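You operate a simulated robot arm through the tools that you are given. There is no shell and no other tool.

You are at the controls of a simulated robot arm. One attempt, no reset.

Task
Build up the tall housing: clean filter, blue seal ring, lid, then clamp it tight.

Only the result counts: the job must be done as asked and must still hold three seconds after the hand-in. Knocking over, shifting, dropping, spilling or breaking anything else fails it. A push-on lid holds only when it is set on centred and level and pressed home; a screw cap is set on level and turned clockwise until tight.

Robot
A 7-joint arm with a three-finger gripper, fixed in place. Base frame: the origin is at the foot of the arm, x ahead of it, y to its left, z up; the work surface is at about z = 0.908. Readings come in m, degrees, newtons and seconds.
Its first joint turns from -166.0 to 166.0 degrees. Payload 2.69 kg.
The TCP is the grasp point between the finger pads, 0.03 m short of the fingertips. In the tool frame z runs along the fingers and y along their closing line. Largest opening 0.128 m; the body of the gripper starts 0.117 m behind the TCP.
Orientation is that of the tool frame in the base frame, as [roll, pitch, yaw] about the fixed x, y, z axes, in that order (R = Rz(yaw) Ry(pitch) Rx(roll)). With the fingers straight down and closing along the base's y, the tool's x points along the base's -x, its y along +y and its z along -z.

Tools
- The arm moves only by the tool step_arm. Its argument "deltas" is a list that holds one entry, the list of rows, each a list of 6 numbers: the shift along the base's x, y, z in m, then the turn, a rotation vector about the base's x, y, z in degrees. In form: [[[tx, ty, tz, rx, ry, rz], ...]]. A call has 1 to 20 rows; each row is the pose to reach, as a shift and turn from the pose commanded when the call began. "claw" is the gripper command, from -1 (shut) to 1 (fully open), values between in proportion, set as the call begins (left out, the last holds). A row lasts 0.2 s, in which the tool goes at most 0.05 m and 8.6 degrees; a call with a longer step from one row to the next is refused whole, and so is a gripper value outside its range. Where a pose cannot be reached the arm comes as near as it can. A force on the tool above 70 N (or 10 N above the force at the start of the call, whichever is more), or a blocked arm, ends the call early, and 0.2 s more pass. The fingers move at their own pace and stop on an object; they squeeze with about 36 N. The grip force told is the motor's: it shows also when the fingers shut on nothing. Time passes only in rows, and 0.2 s behind the last, so rows that repeat a pose let the fingers close. It gives the time, the measured TCP pose, the force on the tool (base axes), the opening and the grip force at its end, in the units of the frame above (readings bear some noise), with the torque about the TCP (base axes, N m) and any sound that the robot's microphone picked up.
- Cameras (640 x 400 px; columns grow to the right, rows downward): "scene" is fixed at [0.0519, 0.4997, 1.7797]; the picture's right is [0.03, -1.00, 0.00], its down [-0.69, -0.02, -0.72] and it looks along [0.72, 0.02, -0.69] (base axes); focal length 329 px, centre (320, 200). "wrist" rides on the gripper at [0.058, 0.054, -0.131] in the tool frame; the picture's right is [-0.68, 0.74, 0.00], its down [-0.62, -0.57, -0.55] and it looks along [-0.40, -0.37, 0.84] (tool axes); focal length 234 px, centre (320, 200). There is no depth. A picture from a camera that has moved, and an enlarged one, comes with that camera's place and axes in the base frame and with its lens.
- get_image(camera): a new picture of that camera. The clock stands still meanwhile.
- slide_trunk(by): slides the trunk up (or, below 0, down) by that many m; the arm rides with it, the base frame stays. It gives what a move gives, with no picture.
- inspect(camera, box): a new picture of the part [left, top, right, bottom] of that camera's present view, enlarged. The clock stands still meanwhile.
- hand_in(): hands the job in; it is judged then, once.

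Nothing tells you positions but the pictures and the camera data. Unless the task says otherwise, let go and move clear before handing in.

The tools are called after "Emit:" as a command line: name --argument value ..., lists and objects as JSON in quotes. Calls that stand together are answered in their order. step_arm: Moves the arm, as the interface text tells. Its arguments: {"type":"object","properties":{"deltas":{"type":"array"},"claw":{"type":"number"}},"required":["deltas"]} The other tools are called the same way: slide_trunk (by) slides the trunk up or down; get_image (camera) takes a picture; inspect (camera, box) takes an enlarged picture of a part of a camera's view; hand_in () hands the job in.

At the start:

```text
time: 0.0
tcp_pos: [0.4822, 0.3281, 1.4457]
ee_rot: [-180.0, 0.0, 180.0]
wrist_force: [0.2, 0.5, -0.1]
wrist_torque: [-0.02, -0.02, 0.0]
width: 0.1279
finger_force: 0.0
trunk travel left (down, up): [-0.15, 0.2]
```

scene: 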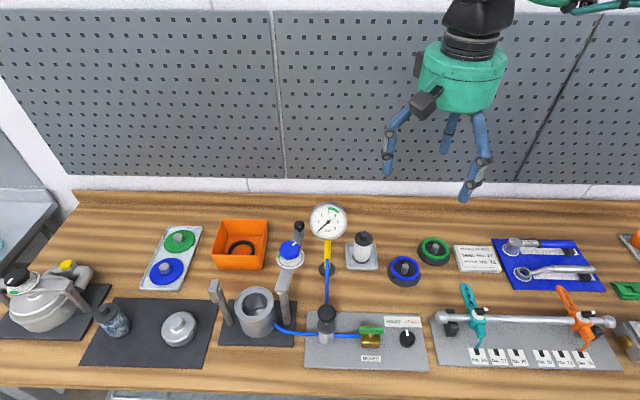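
wrist: 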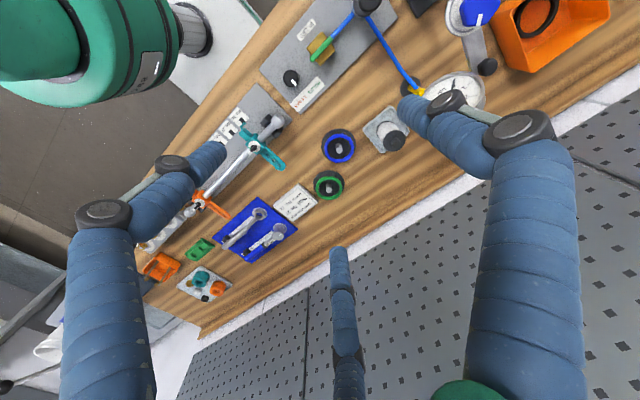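

I see a workbench with a housing, filters, rings, lids and clamps, but I can't tell the parts apart yet. I'll enlarge several areas of the scene view first.

Emit:
inspect --camera "scene" --box '[200, 260, 320, 350]'

Emit:
inspect --camera "scene" --box '[0, 250, 220, 370]'

Emit:
inspect --camera "scene" --box '[130, 200, 320, 300]'

Emit:
inspect --camera "scene" --box '[300, 200, 460, 300]'

Emit:
inspect --camera "scene" --box '[290, 290, 440, 380]'

Emit:
inspect --camera "scene" --box '[430, 220, 640, 370]'

```text
4.44 times, centred on (260, 305) of scene
camera zoom: at [0.0519, 0.4997, 1.7797], right [0.03, -1.0, 0.0], down [-0.69, -0.02, -0.72], along [0.72, 0.02, -0.69], focal length 1463 px, centre (587, -267)
```

zoom: 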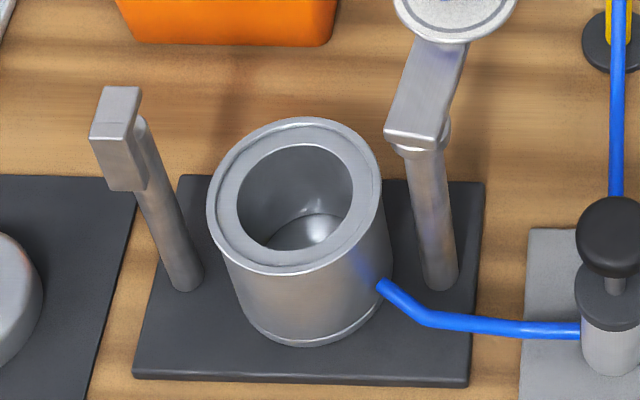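

```text
2.91 times, centred on (110, 310) of scene
camera zoom: at [0.0519, 0.4997, 1.7797], right [0.03, -1.0, 0.0], down [-0.69, -0.02, -0.72], along [0.72, 0.02, -0.69], focal length 957 px, centre (931, -120)
```

zoom: 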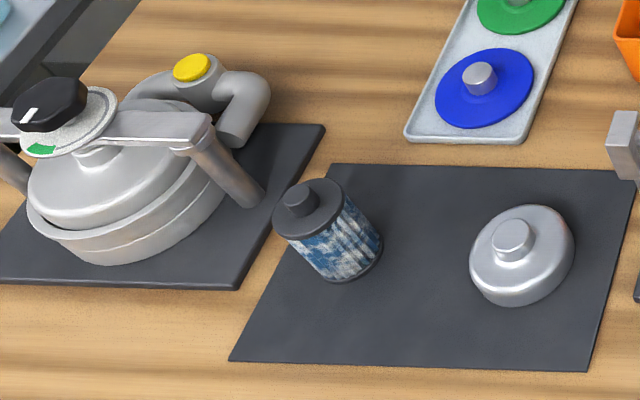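

```text
3.37 times, centred on (225, 250) of scene
camera zoom: at [0.0519, 0.4997, 1.7797], right [0.03, -1.0, 0.0], down [-0.69, -0.02, -0.72], along [0.72, 0.02, -0.69], focal length 1108 px, centre (640, 32)
```

zoom: 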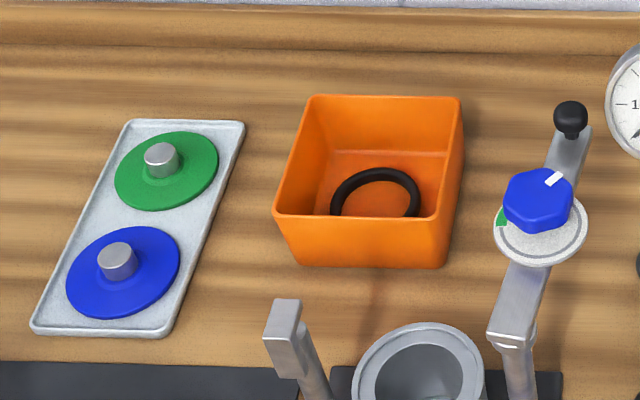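

```text
4.00 times, centred on (380, 250) of scene
camera zoom: at [0.0519, 0.4997, 1.7797], right [0.03, -1.0, 0.0], down [-0.69, -0.02, -0.72], along [0.72, 0.02, -0.69], focal length 1316 px, centre (80, 0)
```

zoom: 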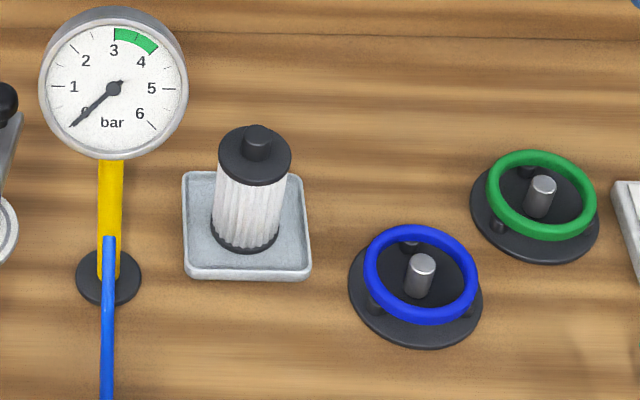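

```text
4.27 times, centred on (365, 335) of scene
camera zoom: at [0.0519, 0.4997, 1.7797], right [0.03, -1.0, 0.0], down [-0.69, -0.02, -0.72], along [0.72, 0.02, -0.69], focal length 1404 px, centre (128, -376)
```

zoom: 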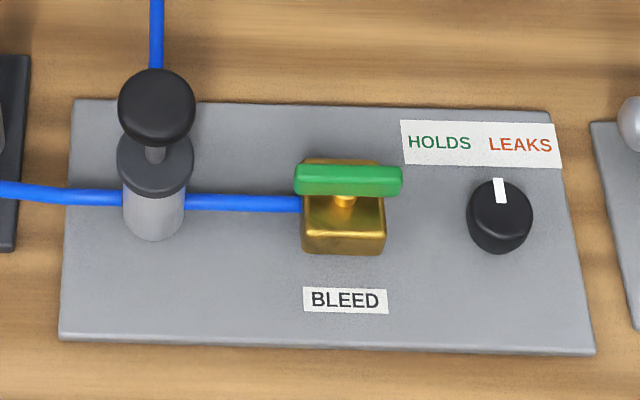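

```text
2.67 times, centred on (535, 295) of scene
camera zoom: at [0.0519, 0.4997, 1.7797], right [0.03, -1.0, 0.0], down [-0.69, -0.02, -0.72], along [0.72, 0.02, -0.69], focal length 878 px, centre (-253, -53)
```

zoom: 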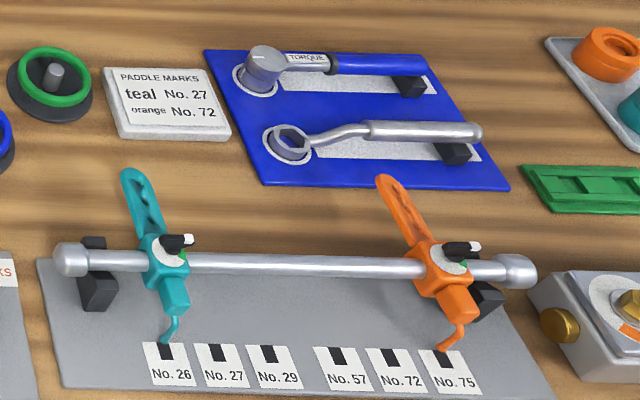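

The clean white filter stands in a tray near (0.69, 0.39), the blue ring is on a stand near (0.64, 0.26), and the tall housing is near (0.45, 0.68). I'll lower the wrist camera for a closer look at the ring and filter.

Emit:
step_arm --deltas '[[[0.0097, 0, -0.042, 0, 0, 0], [0.0194, 0, -0.084, 0, 0, 0], [0.029, 0, -0.126, 0, 0, 0], [0.0388, 0, -0.168, 0, 0, 0], [0.0485, 0, -0.21, 0, 0, 0], [0.058, 0, -0.25, 0, 0, 0], [0.068, 0, -0.29, 0, 0, 0], [0.068, 0, -0.29, 0, 0, 0]]]' --claw 1

```text
time: 1.8
tcp_pos: [0.5523, 0.3286, 1.1547]
ee_rot: [-180.0, -0.1, -180.0]
wrist_force: [1.6, 0.5, -0.5]
wrist_torque: [-0.02, 0.01, -0.01]
width: 0.1281
finger_force: 0.0
trunk travel left (down, up): [-0.15, 0.2]
```

The arm is now lower, near (0.55, 0.33, 1.15). I'll take pictures from both cameras.

Emit:
get_image --camera "wrist"

Emit:
get_image --camera "scene"

```text
taken
camera wrist: at [0.4941, 0.383, 1.2839], right [0.68, 0.74, 0.0], down [0.62, -0.57, 0.55], along [0.4, -0.37, -0.84], focal length 234 px, centre (320, 200)
```

wrist: 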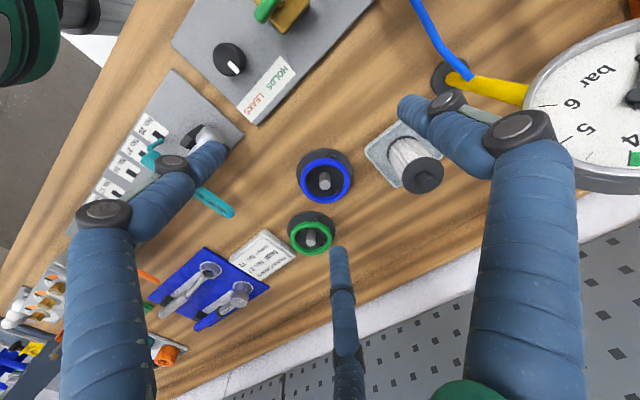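

```text
taken
```

scene: 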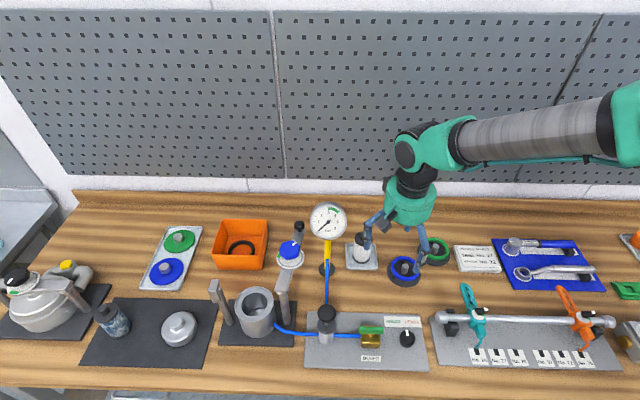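

The ring stand sits near the middle of the wrist view. I'll enlarge the ring and the filter.

Emit:
inspect --camera "wrist" --box '[270, 120, 380, 260]'

Emit:
inspect --camera "wrist" --box '[350, 80, 480, 210]'

Emit:
inspect --camera "scene" --box '[340, 210, 460, 300]'

```text
2.86 times, centred on (325, 190) of wrist
camera zoom: at [0.4941, 0.383, 1.2839], right [0.68, 0.74, 0.0], down [0.62, -0.57, 0.55], along [0.4, -0.37, -0.84], focal length 669 px, centre (306, 229)
```

zoom: 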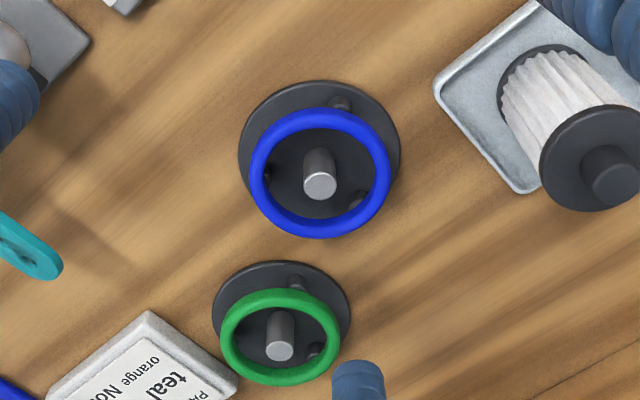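

```text
3.08 times, centred on (415, 145) of wrist
camera zoom: at [0.4941, 0.383, 1.2839], right [0.68, 0.74, 0.0], down [0.62, -0.57, 0.55], along [0.4, -0.37, -0.84], focal length 720 px, centre (28, 369)
```

zoom: 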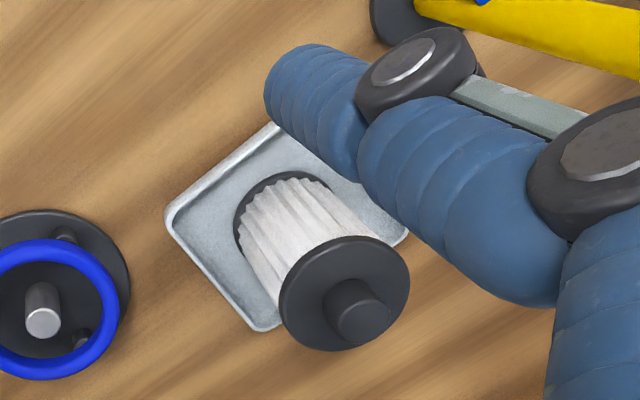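

```text
4.44 times, centred on (400, 255) of scene
camera zoom: at [0.0519, 0.4997, 1.7797], right [0.03, -1.0, 0.0], down [-0.69, -0.02, -0.72], along [0.72, 0.02, -0.69], focal length 1463 px, centre (-36, -44)
```

zoom: 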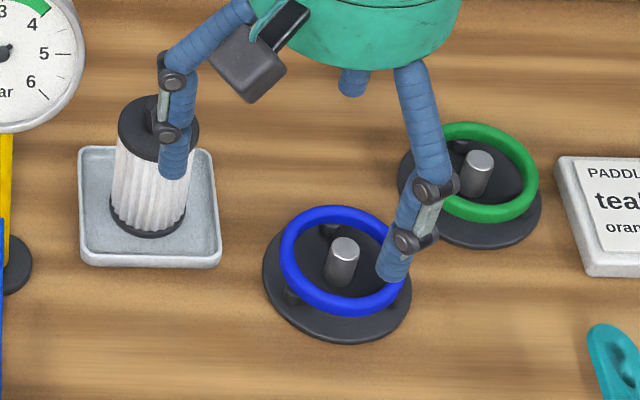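

The blue ring rests on three pegs around a centre pin, and the clean filter has a grip knob on top. Before picking anything up I'll go over to the housing with the gripper turned 90°, and look at its rim, inside and clamp.

Emit:
step_arm --deltas '[[[-0.015, 0.0217, 0.0083, 0, 0, 7.5], [-0.03, 0.0433, 0.0167, 0, 0, 15], [-0.045, 0.065, 0.025, 0, 0, 22.5], [-0.06, 0.0867, 0.033, 0, 0, 30], [-0.075, 0.1083, 0.042, 0, 0, 37.5], [-0.09, 0.13, 0.05, 0, 0, 45], [-0.105, 0.152, 0.058, 0, 0, 52.5], [-0.12, 0.173, 0.067, 0, 0, 60], [-0.135, 0.195, 0.075, 0, 0, 67.5], [-0.15, 0.217, 0.083, 0, 0, 75], [-0.165, 0.238, 0.092, 0, 0, 82.5], [-0.18, 0.26, 0.1, 0, 0, 90], [-0.18, 0.26, 0.1, 0, 0, 90]]]'

```text
time: 4.6
tcp_pos: [0.3717, 0.5887, 1.2549]
ee_rot: [-179.9, 0.0, -89.8]
wrist_force: [-0.5, -0.1, 0.3]
wrist_torque: [-0.02, 0.01, 0.0]
width: 0.1282
finger_force: 0.0
trunk travel left (down, up): [-0.15, 0.2]
```

The gripper is turned and near the housing. I'll look at the housing and clamp from here.

Emit:
get_image --camera "wrist"

Emit:
inspect --camera "wrist" --box '[220, 100, 460, 260]'

Emit:
get_image --camera "scene"

```text
taken
camera wrist: at [0.318, 0.5311, 1.385], right [-0.74, 0.68, 0.0], down [0.56, 0.62, 0.55], along [0.37, 0.4, -0.84], focal length 234 px, centre (320, 200)
```

wrist: 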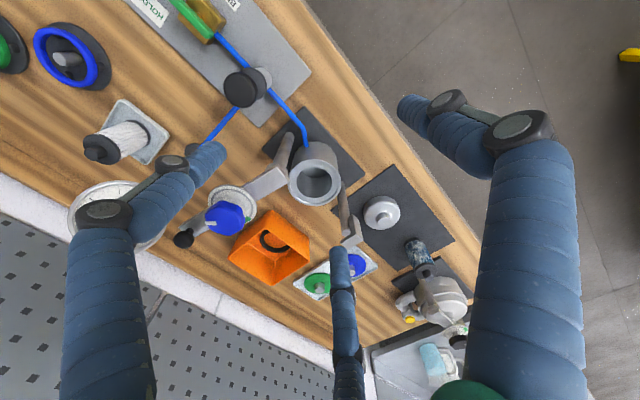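

```text
2.50 times, centred on (340, 180) of wrist
camera zoom: at [0.318, 0.5311, 1.385], right [-0.74, 0.68, 0.0], down [0.56, 0.62, 0.55], along [0.37, 0.4, -0.84], focal length 585 px, centre (270, 250)
```

zoom: 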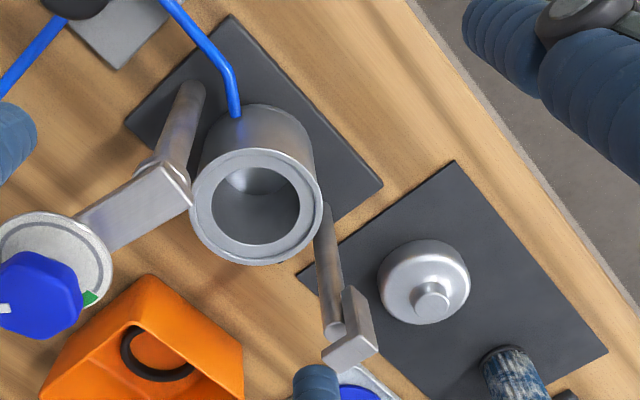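

```text
taken
```

scene: 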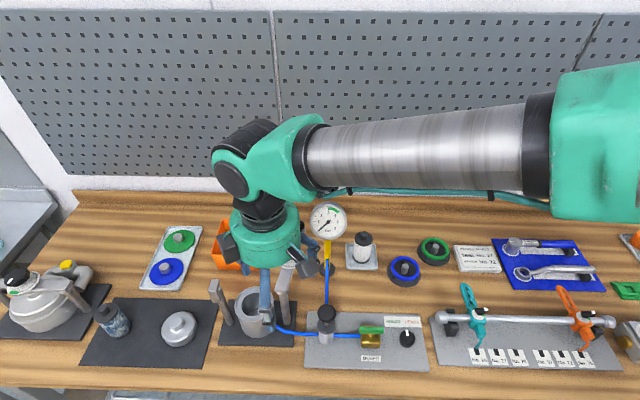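

The housing, its posts and clamp, and the silver lid are all in view. I'll zoom in on the rim, the hook and the clamp knob.

Emit:
inspect --camera "wrist" --box '[280, 130, 360, 215]'

Emit:
inspect --camera "wrist" --box '[170, 170, 270, 250]'

Emit:
inspect --camera "wrist" --box '[320, 170, 420, 260]'

Emit:
inspect --camera "wrist" --box '[380, 260, 480, 340]'

Emit:
inspect --camera "scene" --box '[0, 250, 110, 340]'

```text
4.71 times, centred on (320, 172) of wrist
camera zoom: at [0.318, 0.5311, 1.385], right [-0.74, 0.68, 0.0], down [0.56, 0.62, 0.55], along [0.37, 0.4, -0.84], focal length 1102 px, centre (320, 329)
```

zoom: 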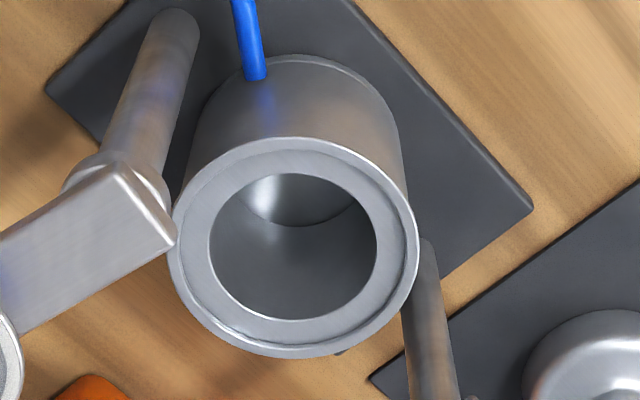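

```text
5.00 times, centred on (220, 210) of wrist
camera zoom: at [0.318, 0.5311, 1.385], right [-0.74, 0.68, 0.0], down [0.56, 0.62, 0.55], along [0.37, 0.4, -0.84], focal length 1171 px, centre (820, 150)
```

zoom: 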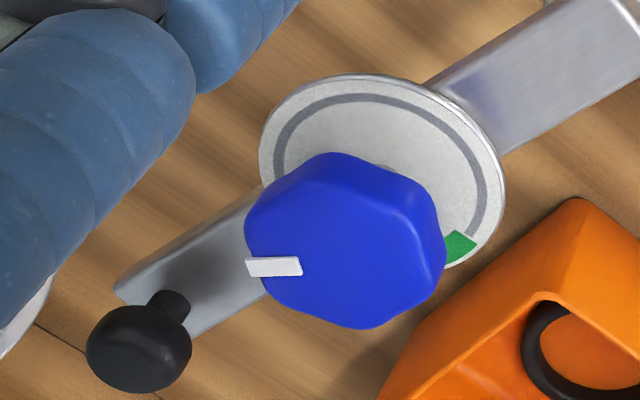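

```text
4.44 times, centred on (370, 215) of wrist
camera zoom: at [0.318, 0.5311, 1.385], right [-0.74, 0.68, 0.0], down [0.56, 0.62, 0.55], along [0.37, 0.4, -0.84], focal length 1041 px, centre (98, 133)
```

zoom: 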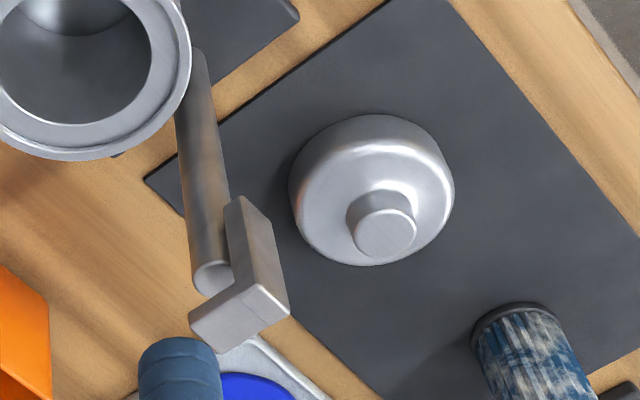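

```text
5.00 times, centred on (430, 300) of wrist
camera zoom: at [0.318, 0.5311, 1.385], right [-0.74, 0.68, 0.0], down [0.56, 0.62, 0.55], along [0.37, 0.4, -0.84], focal length 1171 px, centre (-230, -300)
```

zoom: 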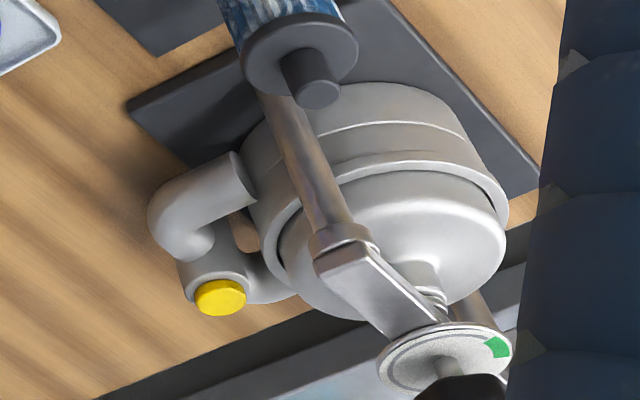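

```text
4.44 times, centred on (55, 295) of scene
camera zoom: at [0.0519, 0.4997, 1.7797], right [0.03, -1.0, 0.0], down [-0.69, -0.02, -0.72], along [0.72, 0.02, -0.69], focal length 1463 px, centre (1498, -222)
```

zoom: 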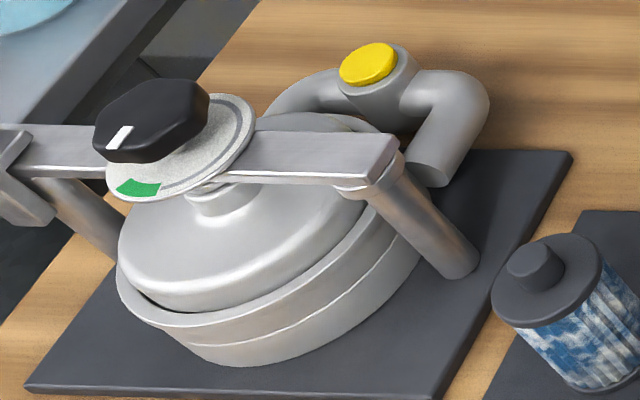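

The housing rim has a flat seat inside a low outer lip, with its centre near (0.455, 0.668). The clamp arm points away from me, and its knob has to turn clockwise to the green mark. Next I'll hover over the clean filter at a safe height.

Emit:
step_arm --deltas '[[[0.0307, -0.0202, 0, 0, 0, 0], [0.0614, -0.0403, 0, 0, 0, 0], [0.0921, -0.0605, 0, 0, 0, 0], [0.1228, -0.0807, 0, 0, 0, 0], [0.1535, -0.1008, 0, 0, 0, 0], [0.1842, -0.121, 0, 0, 0, 0], [0.2149, -0.1412, 0, 0, 0, 0], [0.2456, -0.1614, 0, 0, 0, 0], [0.2763, -0.1815, 0, 0, 0, 0], [0.307, -0.2017, -0.03, 0, 0, 0], [0.307, -0.2017, -0.06, 0, 0, 0], [0.307, -0.2017, -0.06, 0, 0, 0]]]'

Emit:
get_image --camera "wrist"

```text
time: 7.2
tcp_pos: [0.6762, 0.3861, 1.1962]
ee_rot: [-180.0, 0.0, -90.0]
wrist_force: [-0.7, 0.3, -0.1]
wrist_torque: [-0.04, 0.01, 0.04]
width: 0.1279
finger_force: 0.0
trunk travel left (down, up): [-0.15, 0.2]
```

```text
taken
camera wrist: at [0.623, 0.3278, 1.3249], right [-0.74, 0.68, 0.0], down [0.57, 0.62, 0.55], along [0.37, 0.4, -0.84], focal length 234 px, centre (320, 200)
```

wrist: 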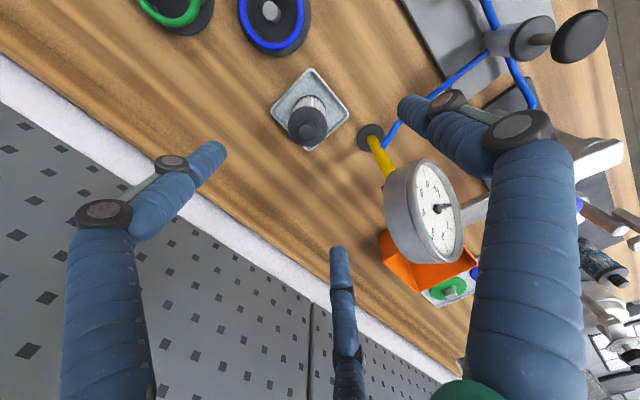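

Emit:
inspect --camera "wrist" --box '[260, 60, 360, 160]'

```text
4.00 times, centred on (310, 110) of wrist
camera zoom: at [0.623, 0.3278, 1.3249], right [-0.74, 0.68, 0.0], down [0.57, 0.62, 0.55], along [0.37, 0.4, -0.84], focal length 937 px, centre (360, 560)
```

zoom: 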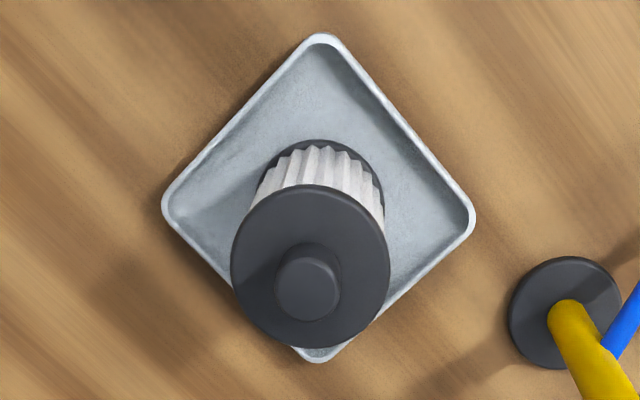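

The knob works out to about (0.696, 0.383) with its top near z 1.03. I'll centre above it, come lower and check again.

Emit:
step_arm --deltas '[[[0.01, -0.002, -0.03, 0, 0, 0], [0.0195, -0.003, -0.06, 0, 0, 0], [0.0195, -0.003, -0.09, 0, 0, 0], [0.0195, -0.003, -0.09, 0, 0, 0]]]' --claw 0.0

Emit:
get_image --camera "wrist"

Emit:
inspect --camera "wrist" --box '[260, 90, 380, 190]'

Emit:
inspect --camera "scene" --box '[300, 190, 440, 290]'

```text
time: 8.2
tcp_pos: [0.6971, 0.3847, 1.1053]
ee_rot: [-179.9, 0.0, -90.0]
wrist_force: [-0.8, -0.4, -0.2]
wrist_torque: [-0.02, -0.01, 0.03]
width: 0.0641
finger_force: 0.0
trunk travel left (down, up): [-0.15, 0.2]
```

```text
taken
camera wrist: at [0.6431, 0.3266, 1.2351], right [-0.74, 0.68, 0.0], down [0.57, 0.62, 0.55], along [0.37, 0.4, -0.84], focal length 234 px, centre (320, 200)
```

wrist: 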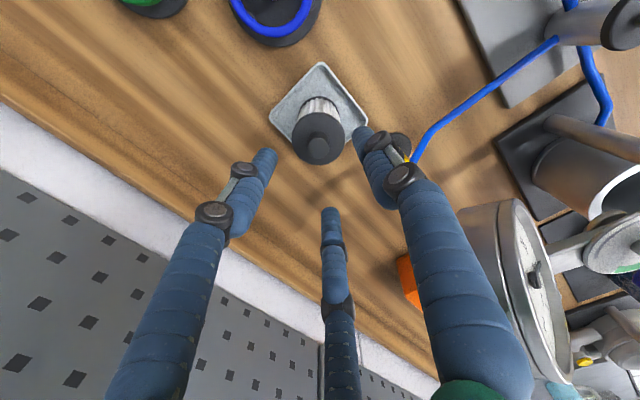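

```text
4.00 times, centred on (320, 140) of wrist
camera zoom: at [0.6431, 0.3266, 1.2351], right [-0.74, 0.68, 0.0], down [0.57, 0.62, 0.55], along [0.37, 0.4, -0.84], focal length 937 px, centre (320, 440)
```

zoom: 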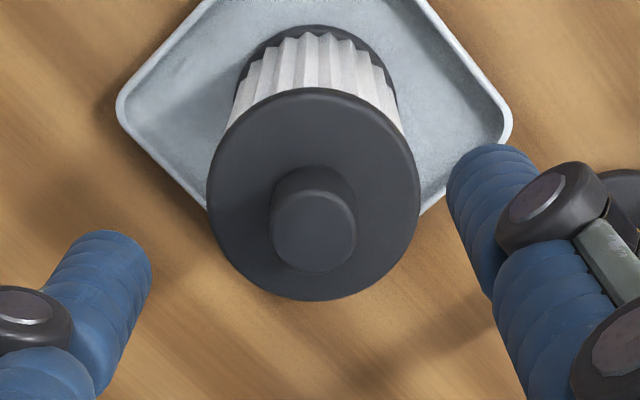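

```text
4.00 times, centred on (370, 240) of scene
camera zoom: at [0.0519, 0.4997, 1.7797], right [0.03, -1.0, 0.0], down [-0.69, -0.02, -0.72], along [0.72, 0.02, -0.69], focal length 1316 px, centre (120, 40)
```

zoom: 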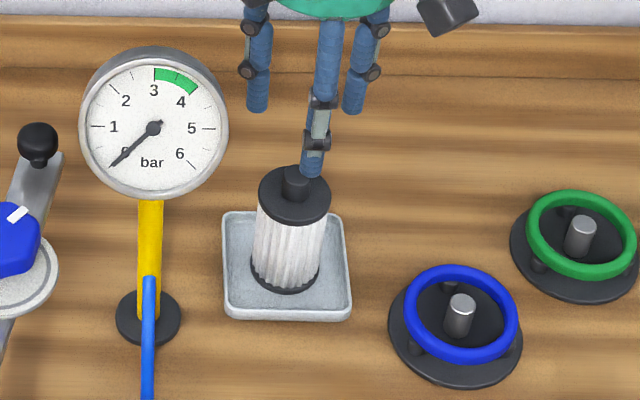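

The knob is centred under the gripper to within about a millimetre, with its top at z 1.0235 and the cap at about 0.998. I'll go down with the fingertips just above the cap and close on the knob.

Emit:
step_arm --deltas '[[[0.001, -0.0007, -0.03, 0, 0, 0], [0.001, -0.0007, -0.055, 0, 0, 0], [0.001, -0.0007, -0.065, 0, 0, 0], [0.001, -0.0007, -0.072, 0, 0, 0], [0.001, -0.0007, -0.072, 0, 0, 0]]]'

Emit:
inspect --camera "wrist" --box '[240, 110, 400, 230]'

Emit:
inspect --camera "scene" --box '[320, 200, 400, 280]'

```text
time: 9.4
tcp_pos: [0.7005, 0.3824, 1.034]
ee_rot: [-179.9, -0.1, -90.0]
wrist_force: [0.1, 0.5, -0.5]
wrist_torque: [-0.01, -0.01, -0.02]
width: 0.064
finger_force: 0.1
trunk travel left (down, up): [-0.15, 0.2]
```

```text
3.33 times, centred on (320, 170) of wrist
camera zoom: at [0.6458, 0.3249, 1.1627], right [-0.74, 0.68, 0.0], down [0.57, 0.62, 0.55], along [0.37, 0.4, -0.84], focal length 781 px, centre (320, 300)
```

zoom: 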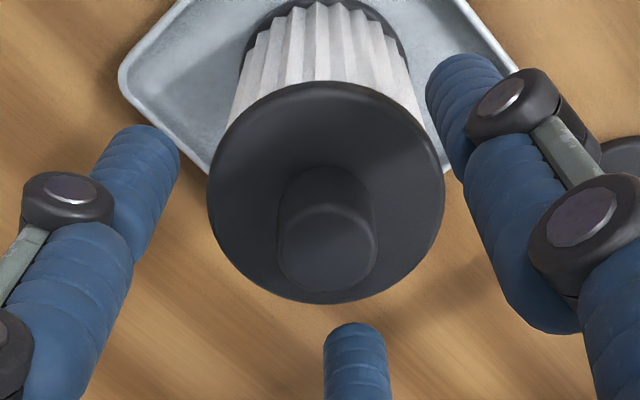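

```text
5.00 times, centred on (360, 240) of scene
camera zoom: at [0.0519, 0.4997, 1.7797], right [0.03, -1.0, 0.0], down [-0.69, -0.02, -0.72], along [0.72, 0.02, -0.69], focal length 1645 px, centre (120, 0)
```

zoom: 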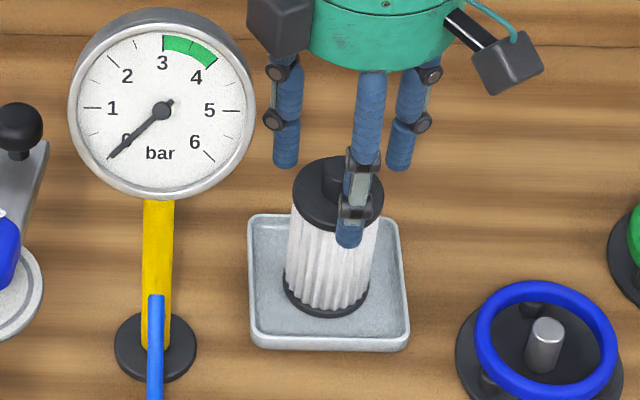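

The gripper is about 2.5 mm too far in x. I'll correct that and then close on the knob.

Emit:
step_arm --deltas '[[[-0.0025, 0, -0.001, 0, 0, 0], [-0.0025, 0, -0.001, 0, 0, 0]]]'

Emit:
step_arm --deltas '[[[0, 0, 0, 0, 0, 0], [0, 0, 0, 0, 0, 0], [0, 0, 0, 0, 0, 0]]]' --claw -1

Emit:
inspect --camera "wrist" --box '[240, 110, 400, 230]'

Emit:
inspect --camera "scene" --box '[320, 200, 400, 280]'

```text
time: 10.0
tcp_pos: [0.696, 0.3831, 1.0321]
ee_rot: [-180.0, 0.1, -90.0]
wrist_force: [0.0, 0.1, -0.3]
wrist_torque: [-0.03, -0.05, 0.02]
width: 0.0638
finger_force: 0.0
trunk travel left (down, up): [-0.15, 0.2]
```

```text
time: 10.8
tcp_pos: [0.6963, 0.3828, 1.0329]
ee_rot: [179.9, -0.1, -90.0]
wrist_force: [0.3, 0.1, 0.4]
wrist_torque: [0.02, 0.01, 0.02]
width: 0.0206
finger_force: 36.0
trunk travel left (down, up): [-0.15, 0.2]
```

```text
3.33 times, centred on (320, 170) of wrist
camera zoom: at [0.6427, 0.3248, 1.162], right [-0.74, 0.68, 0.0], down [0.57, 0.62, 0.55], along [0.37, 0.4, -0.84], focal length 781 px, centre (320, 300)
```

zoom: 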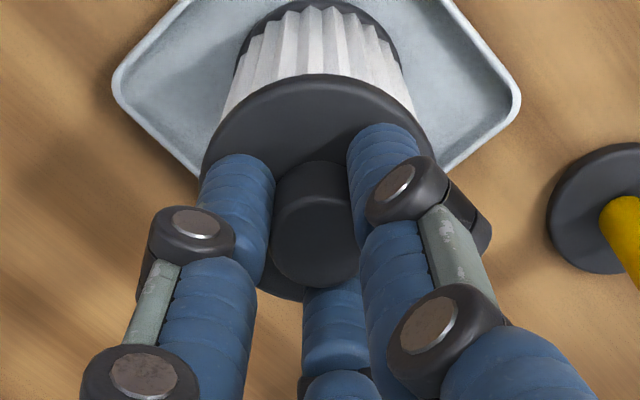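

```text
5.00 times, centred on (360, 240) of scene
camera zoom: at [0.0519, 0.4997, 1.7797], right [0.03, -1.0, 0.0], down [-0.69, -0.02, -0.72], along [0.72, 0.02, -0.69], focal length 1645 px, centre (120, 0)
```

zoom: 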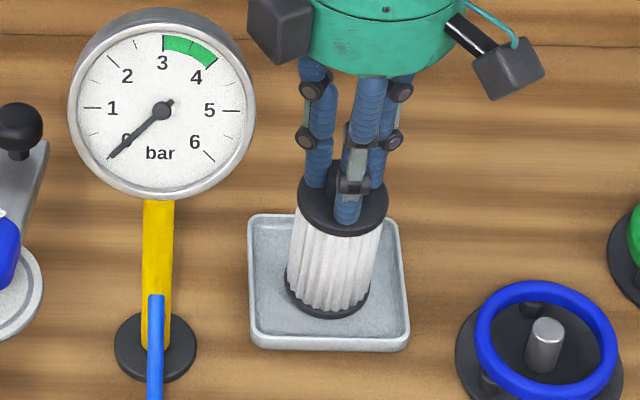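

The knob is gripped (width 0.0206 m, 36 N). I'll lift straight up, high enough to clear the gauge and clamp, and carry the filter to above the housing.

Emit:
step_arm --deltas '[[[0, 0, 0.01, 0, 0, 0], [0, 0, 0.03, 0, 0, 0], [0, 0, 0.06, 0, 0, 0], [0, 0, 0.1, 0, 0, 0], [0, 0, 0.14, 0, 0, 0], [0, 0, 0.18, 0, 0, 0], [0, 0, 0.22, 0, 0, 0], [0, 0, 0.26, 0, 0, 0], [0, 0, 0.3, 0, 0, 0], [0, 0, 0.31, 0, 0, 0], [0, 0, 0.31, 0, 0, 0]]]'

Emit:
get_image --camera "scene"

```text
time: 13.2
tcp_pos: [0.6972, 0.3837, 1.3441]
ee_rot: [-180.0, 0.0, -90.0]
wrist_force: [0.3, 0.3, -1.6]
wrist_torque: [0.0, 0.01, 0.0]
width: 0.0208
finger_force: 35.5
trunk travel left (down, up): [-0.15, 0.2]
```

```text
taken
```

scene: 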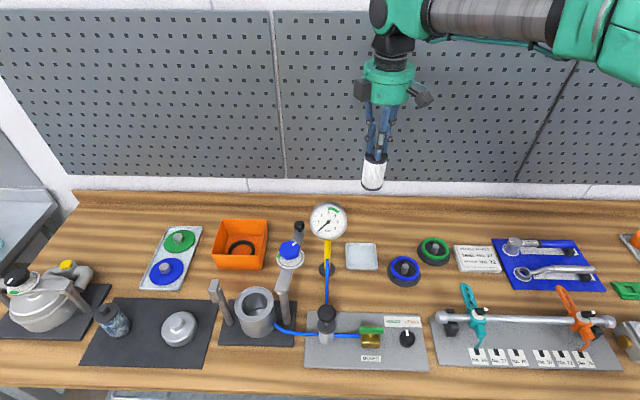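

The filter is up cleanly and its tray is empty. I'll move across to above the housing.

Emit:
step_arm --deltas '[[[-0.0242, 0.0285, 0, 0, 0, 0], [-0.0484, 0.057, 0, 0, 0, 0], [-0.0726, 0.0855, 0, 0, 0, 0], [-0.0968, 0.114, 0, 0, 0, 0], [-0.121, 0.1425, 0, 0, 0, 0], [-0.1452, 0.171, 0, 0, 0, 0], [-0.1694, 0.1995, 0, 0, 0, 0], [-0.1936, 0.228, 0, 0, 0, 0], [-0.2178, 0.2565, 0, 0, 0, 0], [-0.242, 0.285, 0, 0, 0, 0], [-0.242, 0.285, 0, 0, 0, 0]]]'

Emit:
get_image --camera "wrist"

Emit:
get_image --camera "scene"

```text
time: 15.6
tcp_pos: [0.4534, 0.6693, 1.3423]
ee_rot: [180.0, 0.0, -90.1]
wrist_force: [-0.4, 0.6, -1.2]
wrist_torque: [-0.05, -0.05, 0.03]
width: 0.021
finger_force: 35.7
trunk travel left (down, up): [-0.15, 0.2]
```

```text
taken
camera wrist: at [0.3996, 0.6128, 1.472], right [-0.74, 0.68, 0.0], down [0.57, 0.62, 0.55], along [0.37, 0.4, -0.84], focal length 234 px, centre (320, 200)
```

wrist: 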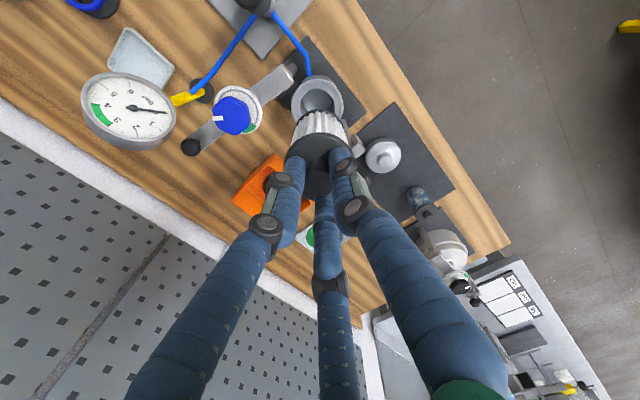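

```text
taken
```

scene: 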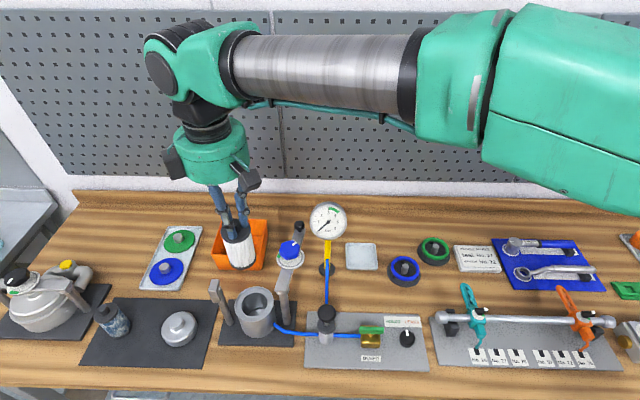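

Emit:
inspect --camera "wrist" --box '[260, 60, 380, 160]'

Emit:
inspect --camera "wrist" --box '[170, 50, 310, 160]'

Emit:
inspect --camera "scene" --box '[190, 200, 310, 360]'

```text
4.00 times, centred on (320, 110) of wrist
camera zoom: at [0.3996, 0.6128, 1.472], right [-0.74, 0.68, 0.0], down [0.57, 0.62, 0.55], along [0.37, 0.4, -0.84], focal length 937 px, centre (320, 560)
```

zoom: 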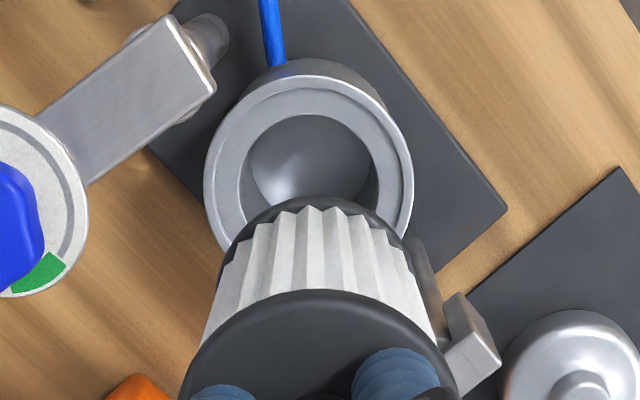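

```text
3.64 times, centred on (240, 105) of wrist
camera zoom: at [0.3996, 0.6128, 1.472], right [-0.74, 0.68, 0.0], down [0.57, 0.62, 0.55], along [0.37, 0.4, -0.84], focal length 852 px, centre (611, 546)
```

zoom: 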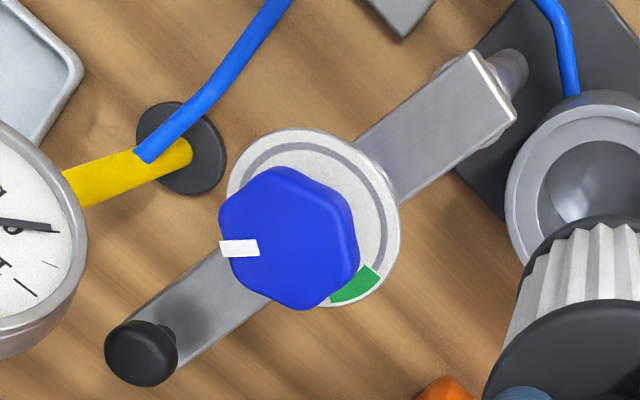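

```text
2.50 times, centred on (250, 280) of scene
camera zoom: at [0.0519, 0.4997, 1.7797], right [0.03, -1.0, 0.0], down [-0.69, -0.02, -0.72], along [0.72, 0.02, -0.69], focal length 823 px, centre (495, 0)
```

zoom: 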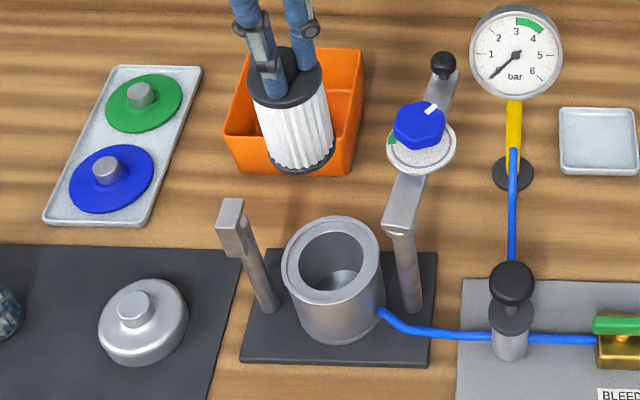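

Triangulating the two wrist views puts the housing rim at (0.464, 0.675, z 1.016), with a hole radius of about 0.032. I'll line the filter up over it and lower it to just above the rim.

Emit:
step_arm --deltas '[[[0.0106, 0.0045, -0.03, 0, 0, 0], [0.0106, 0.0045, -0.07, 0, 0, 0], [0.0106, 0.0045, -0.11, 0, 0, 0], [0.0106, 0.0045, -0.15, 0, 0, 0], [0.0106, 0.0045, -0.18, 0, 0, 0], [0.0106, 0.0045, -0.185, 0, 0, 0], [0.0106, 0.0045, -0.185, 0, 0, 0]]]'

Emit:
inspect --camera "wrist" --box '[240, 60, 400, 200]'

Emit:
inspect --camera "scene" --box '[200, 230, 320, 350]'

```text
time: 17.2
tcp_pos: [0.4641, 0.6729, 1.1572]
ee_rot: [-179.9, 0.0, -90.1]
wrist_force: [-1.0, 0.5, -1.1]
wrist_torque: [-0.02, -0.01, -0.01]
width: 0.021
finger_force: 36.2
trunk travel left (down, up): [-0.15, 0.2]
```

```text
2.86 times, centred on (320, 130) of wrist
camera zoom: at [0.4117, 0.6147, 1.2868], right [-0.74, 0.68, 0.0], down [0.57, 0.62, 0.55], along [0.37, 0.4, -0.84], focal length 669 px, centre (320, 400)
```

zoom: 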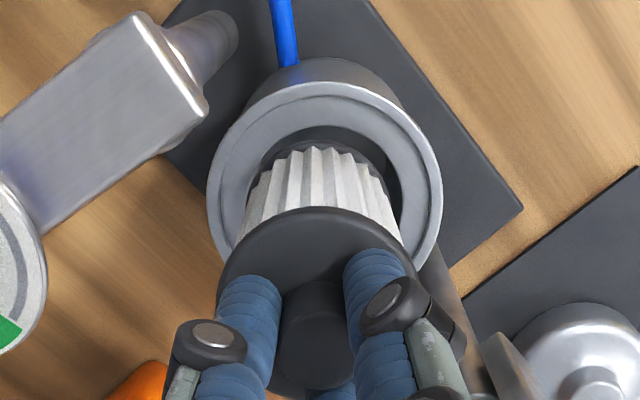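

```text
3.33 times, centred on (260, 290) of scene
camera zoom: at [0.0519, 0.4997, 1.7797], right [0.03, -1.0, 0.0], down [-0.69, -0.02, -0.72], along [0.72, 0.02, -0.69], focal length 1097 px, centre (520, -100)
```

zoom: 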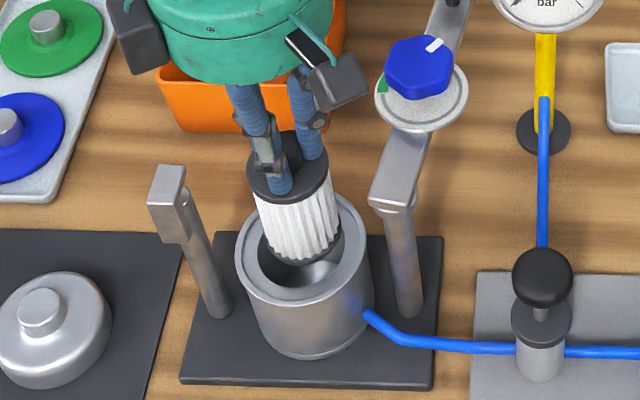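

The filter sits just above the bore. I'll zoom in on the rim to check the centring before inserting it.

Emit:
inspect --camera "wrist" --box '[285, 75, 355, 130]'

Emit:
inspect --camera "scene" --box '[230, 260, 290, 310]'

```text
7.27 times, centred on (320, 102) of wrist
camera zoom: at [0.4117, 0.6147, 1.2868], right [-0.74, 0.68, 0.0], down [0.57, 0.62, 0.55], along [0.37, 0.4, -0.84], focal length 1703 px, centre (320, 909)
```

zoom: 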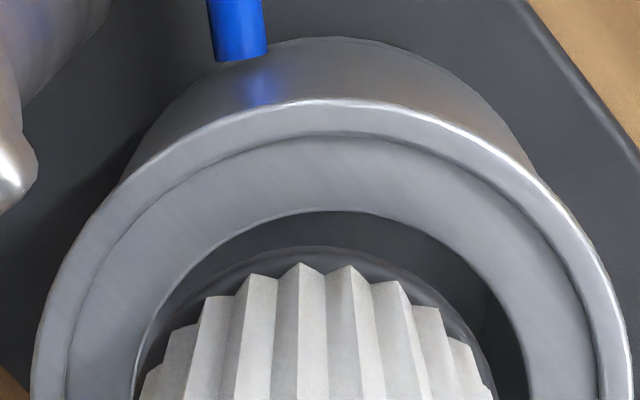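

```text
8.00 times, centred on (260, 285) of scene
camera zoom: at [0.0519, 0.4997, 1.7797], right [0.03, -1.0, 0.0], down [-0.69, -0.02, -0.72], along [0.72, 0.02, -0.69], focal length 2633 px, centre (800, -480)
```

zoom: 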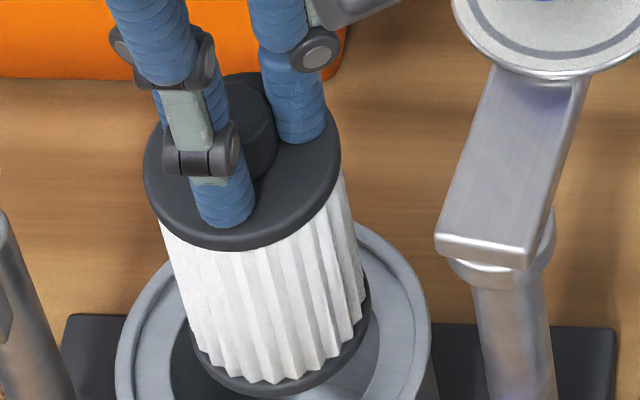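

The filter is about 6 mm short of the housing centre, mostly in y. I'll correct that and check again.

Emit:
step_arm --deltas '[[[0.0025, 0.0062, 0, 0, 0, 0], [0.0025, 0.0062, -0.012, 0, 0, 0], [0.0025, 0.0062, -0.012, 0, 0, 0]]]'

Emit:
inspect --camera "wrist" --box '[270, 75, 370, 150]'

Emit:
inspect --camera "scene" --box '[230, 260, 290, 310]'

```text
time: 18.0
tcp_pos: [0.4678, 0.6789, 1.1439]
ee_rot: [-179.9, 0.0, -90.0]
wrist_force: [-0.2, 0.4, -1.3]
wrist_torque: [-0.02, 0.0, 0.01]
width: 0.0208
finger_force: 36.6
trunk travel left (down, up): [-0.15, 0.2]
```

```text
5.33 times, centred on (320, 112) of wrist
camera zoom: at [0.4143, 0.621, 1.2748], right [-0.74, 0.68, 0.0], down [0.57, 0.62, 0.55], along [0.37, 0.4, -0.84], focal length 1249 px, centre (320, 667)
```

zoom: 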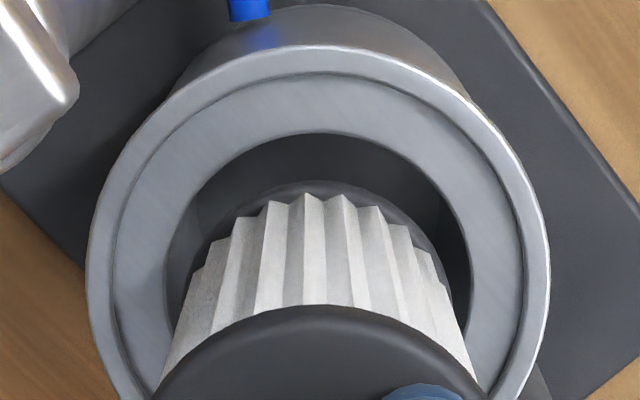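

```text
8.00 times, centred on (260, 285) of scene
camera zoom: at [0.0519, 0.4997, 1.7797], right [0.03, -1.0, 0.0], down [-0.69, -0.02, -0.72], along [0.72, 0.02, -0.69], focal length 2633 px, centre (800, -480)
```

zoom: 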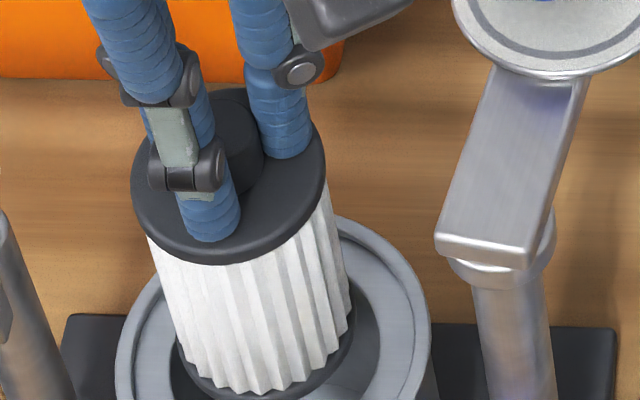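

The filter and bore are now concentric to about a millimetre. I'll lower it straight in.

Emit:
step_arm --deltas '[[[0, 0, -0.01, 0, 0, 0], [0, 0, -0.02, 0, 0, 0], [0, 0, -0.03, 0, 0, 0], [0, 0, -0.04, 0, 0, 0], [0, 0, -0.05, 0, 0, 0], [0, 0, -0.06, 0, 0, 0], [0, 0, -0.07, 0, 0, 0], [0, 0, -0.07, 0, 0, 0]]]'

Emit:
inspect --camera "wrist" --box '[240, 90, 400, 210]'

Emit:
inspect --camera "scene" --box '[210, 250, 310, 330]'

```text
time: 19.8
tcp_pos: [0.467, 0.6797, 1.0744]
ee_rot: [-180.0, 0.0, -90.0]
wrist_force: [0.0, -0.4, -1.3]
wrist_torque: [-0.03, -0.01, 0.0]
width: 0.0211
finger_force: 36.2
trunk travel left (down, up): [-0.15, 0.2]
```

```text
3.33 times, centred on (320, 150) of wrist
camera zoom: at [0.4131, 0.6213, 1.2051], right [-0.74, 0.68, 0.0], down [0.57, 0.62, 0.55], along [0.37, 0.4, -0.84], focal length 781 px, centre (320, 367)
```

zoom: 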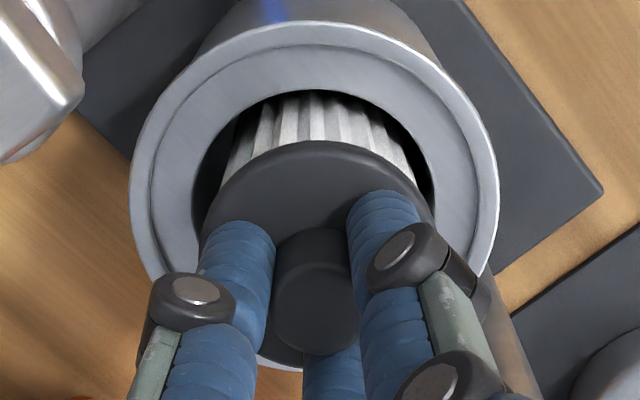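

```text
5.00 times, centred on (260, 290) of scene
camera zoom: at [0.0519, 0.4997, 1.7797], right [0.03, -1.0, 0.0], down [-0.69, -0.02, -0.72], along [0.72, 0.02, -0.69], focal length 1645 px, centre (620, -250)
```

zoom: 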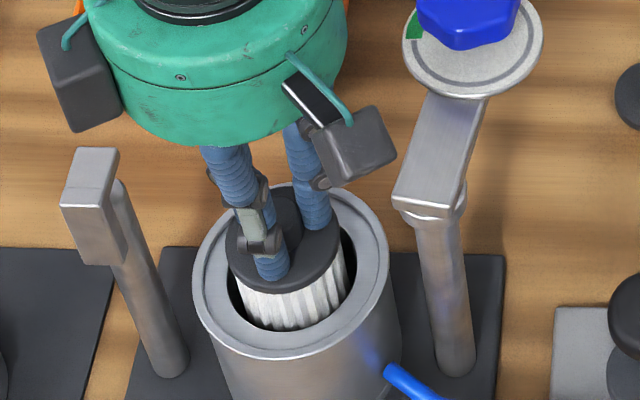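

It's going in with no contact force. I'll continue down in small steps until it seats.

Emit:
step_arm --deltas '[[[0, 0, -0.005, 0, 0, 0], [0, 0, -0.01, 0, 0, 0], [0, 0, -0.015, 0, 0, 0], [0, 0, -0.02, 0, 0, 0], [0, 0, -0.02, 0, 0, 0]]]'

```text
time: 21.0
tcp_pos: [0.4672, 0.679, 1.0558]
ee_rot: [-179.9, 0.0, -90.0]
wrist_force: [0.0, 0.0, -0.7]
wrist_torque: [0.02, 0.01, 0.03]
width: 0.0211
finger_force: 36.4
trunk travel left (down, up): [-0.15, 0.2]
```

Emit:
step_arm --deltas '[[[0, 0, -0.003, 0, 0, 0], [0, 0, -0.006, 0, 0, 0], [0, 0, -0.006, 0, 0, 0]]]'

Emit:
inspect --camera "wrist" --box '[240, 90, 400, 210]'

Emit:
inspect --camera "scene" --box '[210, 250, 310, 330]'

```text
time: 21.8
tcp_pos: [0.4665, 0.6787, 1.0503]
ee_rot: [179.9, 0.0, -90.1]
wrist_force: [-0.4, 0.0, -1.6]
wrist_torque: [-0.01, 0.02, 0.0]
width: 0.0209
finger_force: 35.6
trunk travel left (down, up): [-0.15, 0.2]
```

```text
3.33 times, centred on (320, 150) of wrist
camera zoom: at [0.4128, 0.6206, 1.1795], right [-0.74, 0.68, 0.0], down [0.57, 0.62, 0.55], along [0.37, 0.4, -0.84], focal length 781 px, centre (320, 367)
```

zoom: 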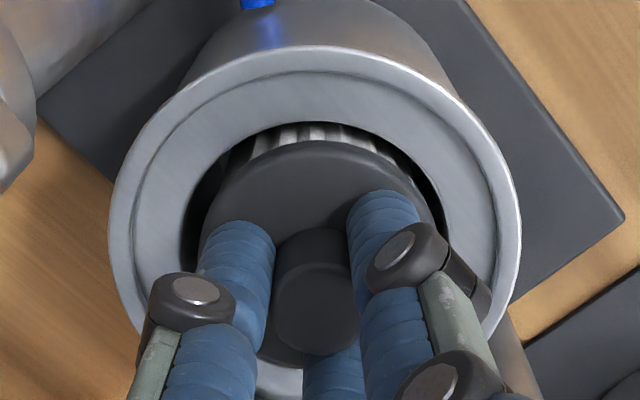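

```text
5.00 times, centred on (260, 290) of scene
camera zoom: at [0.0519, 0.4997, 1.7797], right [0.03, -1.0, 0.0], down [-0.69, -0.02, -0.72], along [0.72, 0.02, -0.69], focal length 1645 px, centre (620, -250)
```

zoom: 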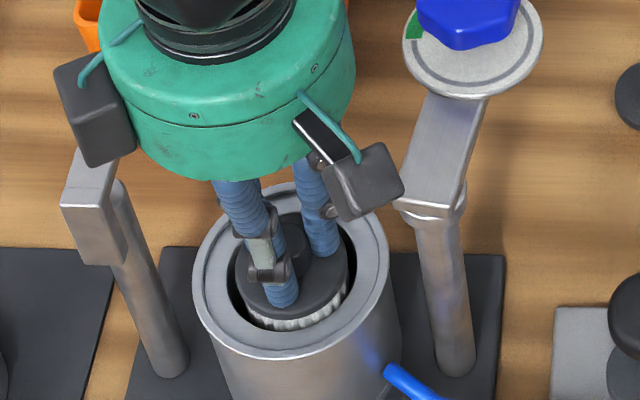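

Emit:
step_arm --deltas '[[[0, 0, -0.003, 0, 0, 0], [0, 0, -0.006, 0, 0, 0], [0, 0, -0.006, 0, 0, 0]]]'

```text
time: 22.6
tcp_pos: [0.4668, 0.6797, 1.0486]
ee_rot: [-179.8, 0.3, -90.0]
wrist_force: [4.7, 1.7, 26.3]
wrist_torque: [0.09, 0.08, -0.03]
width: 0.0208
finger_force: 35.8
trunk travel left (down, up): [-0.15, 0.2]
```

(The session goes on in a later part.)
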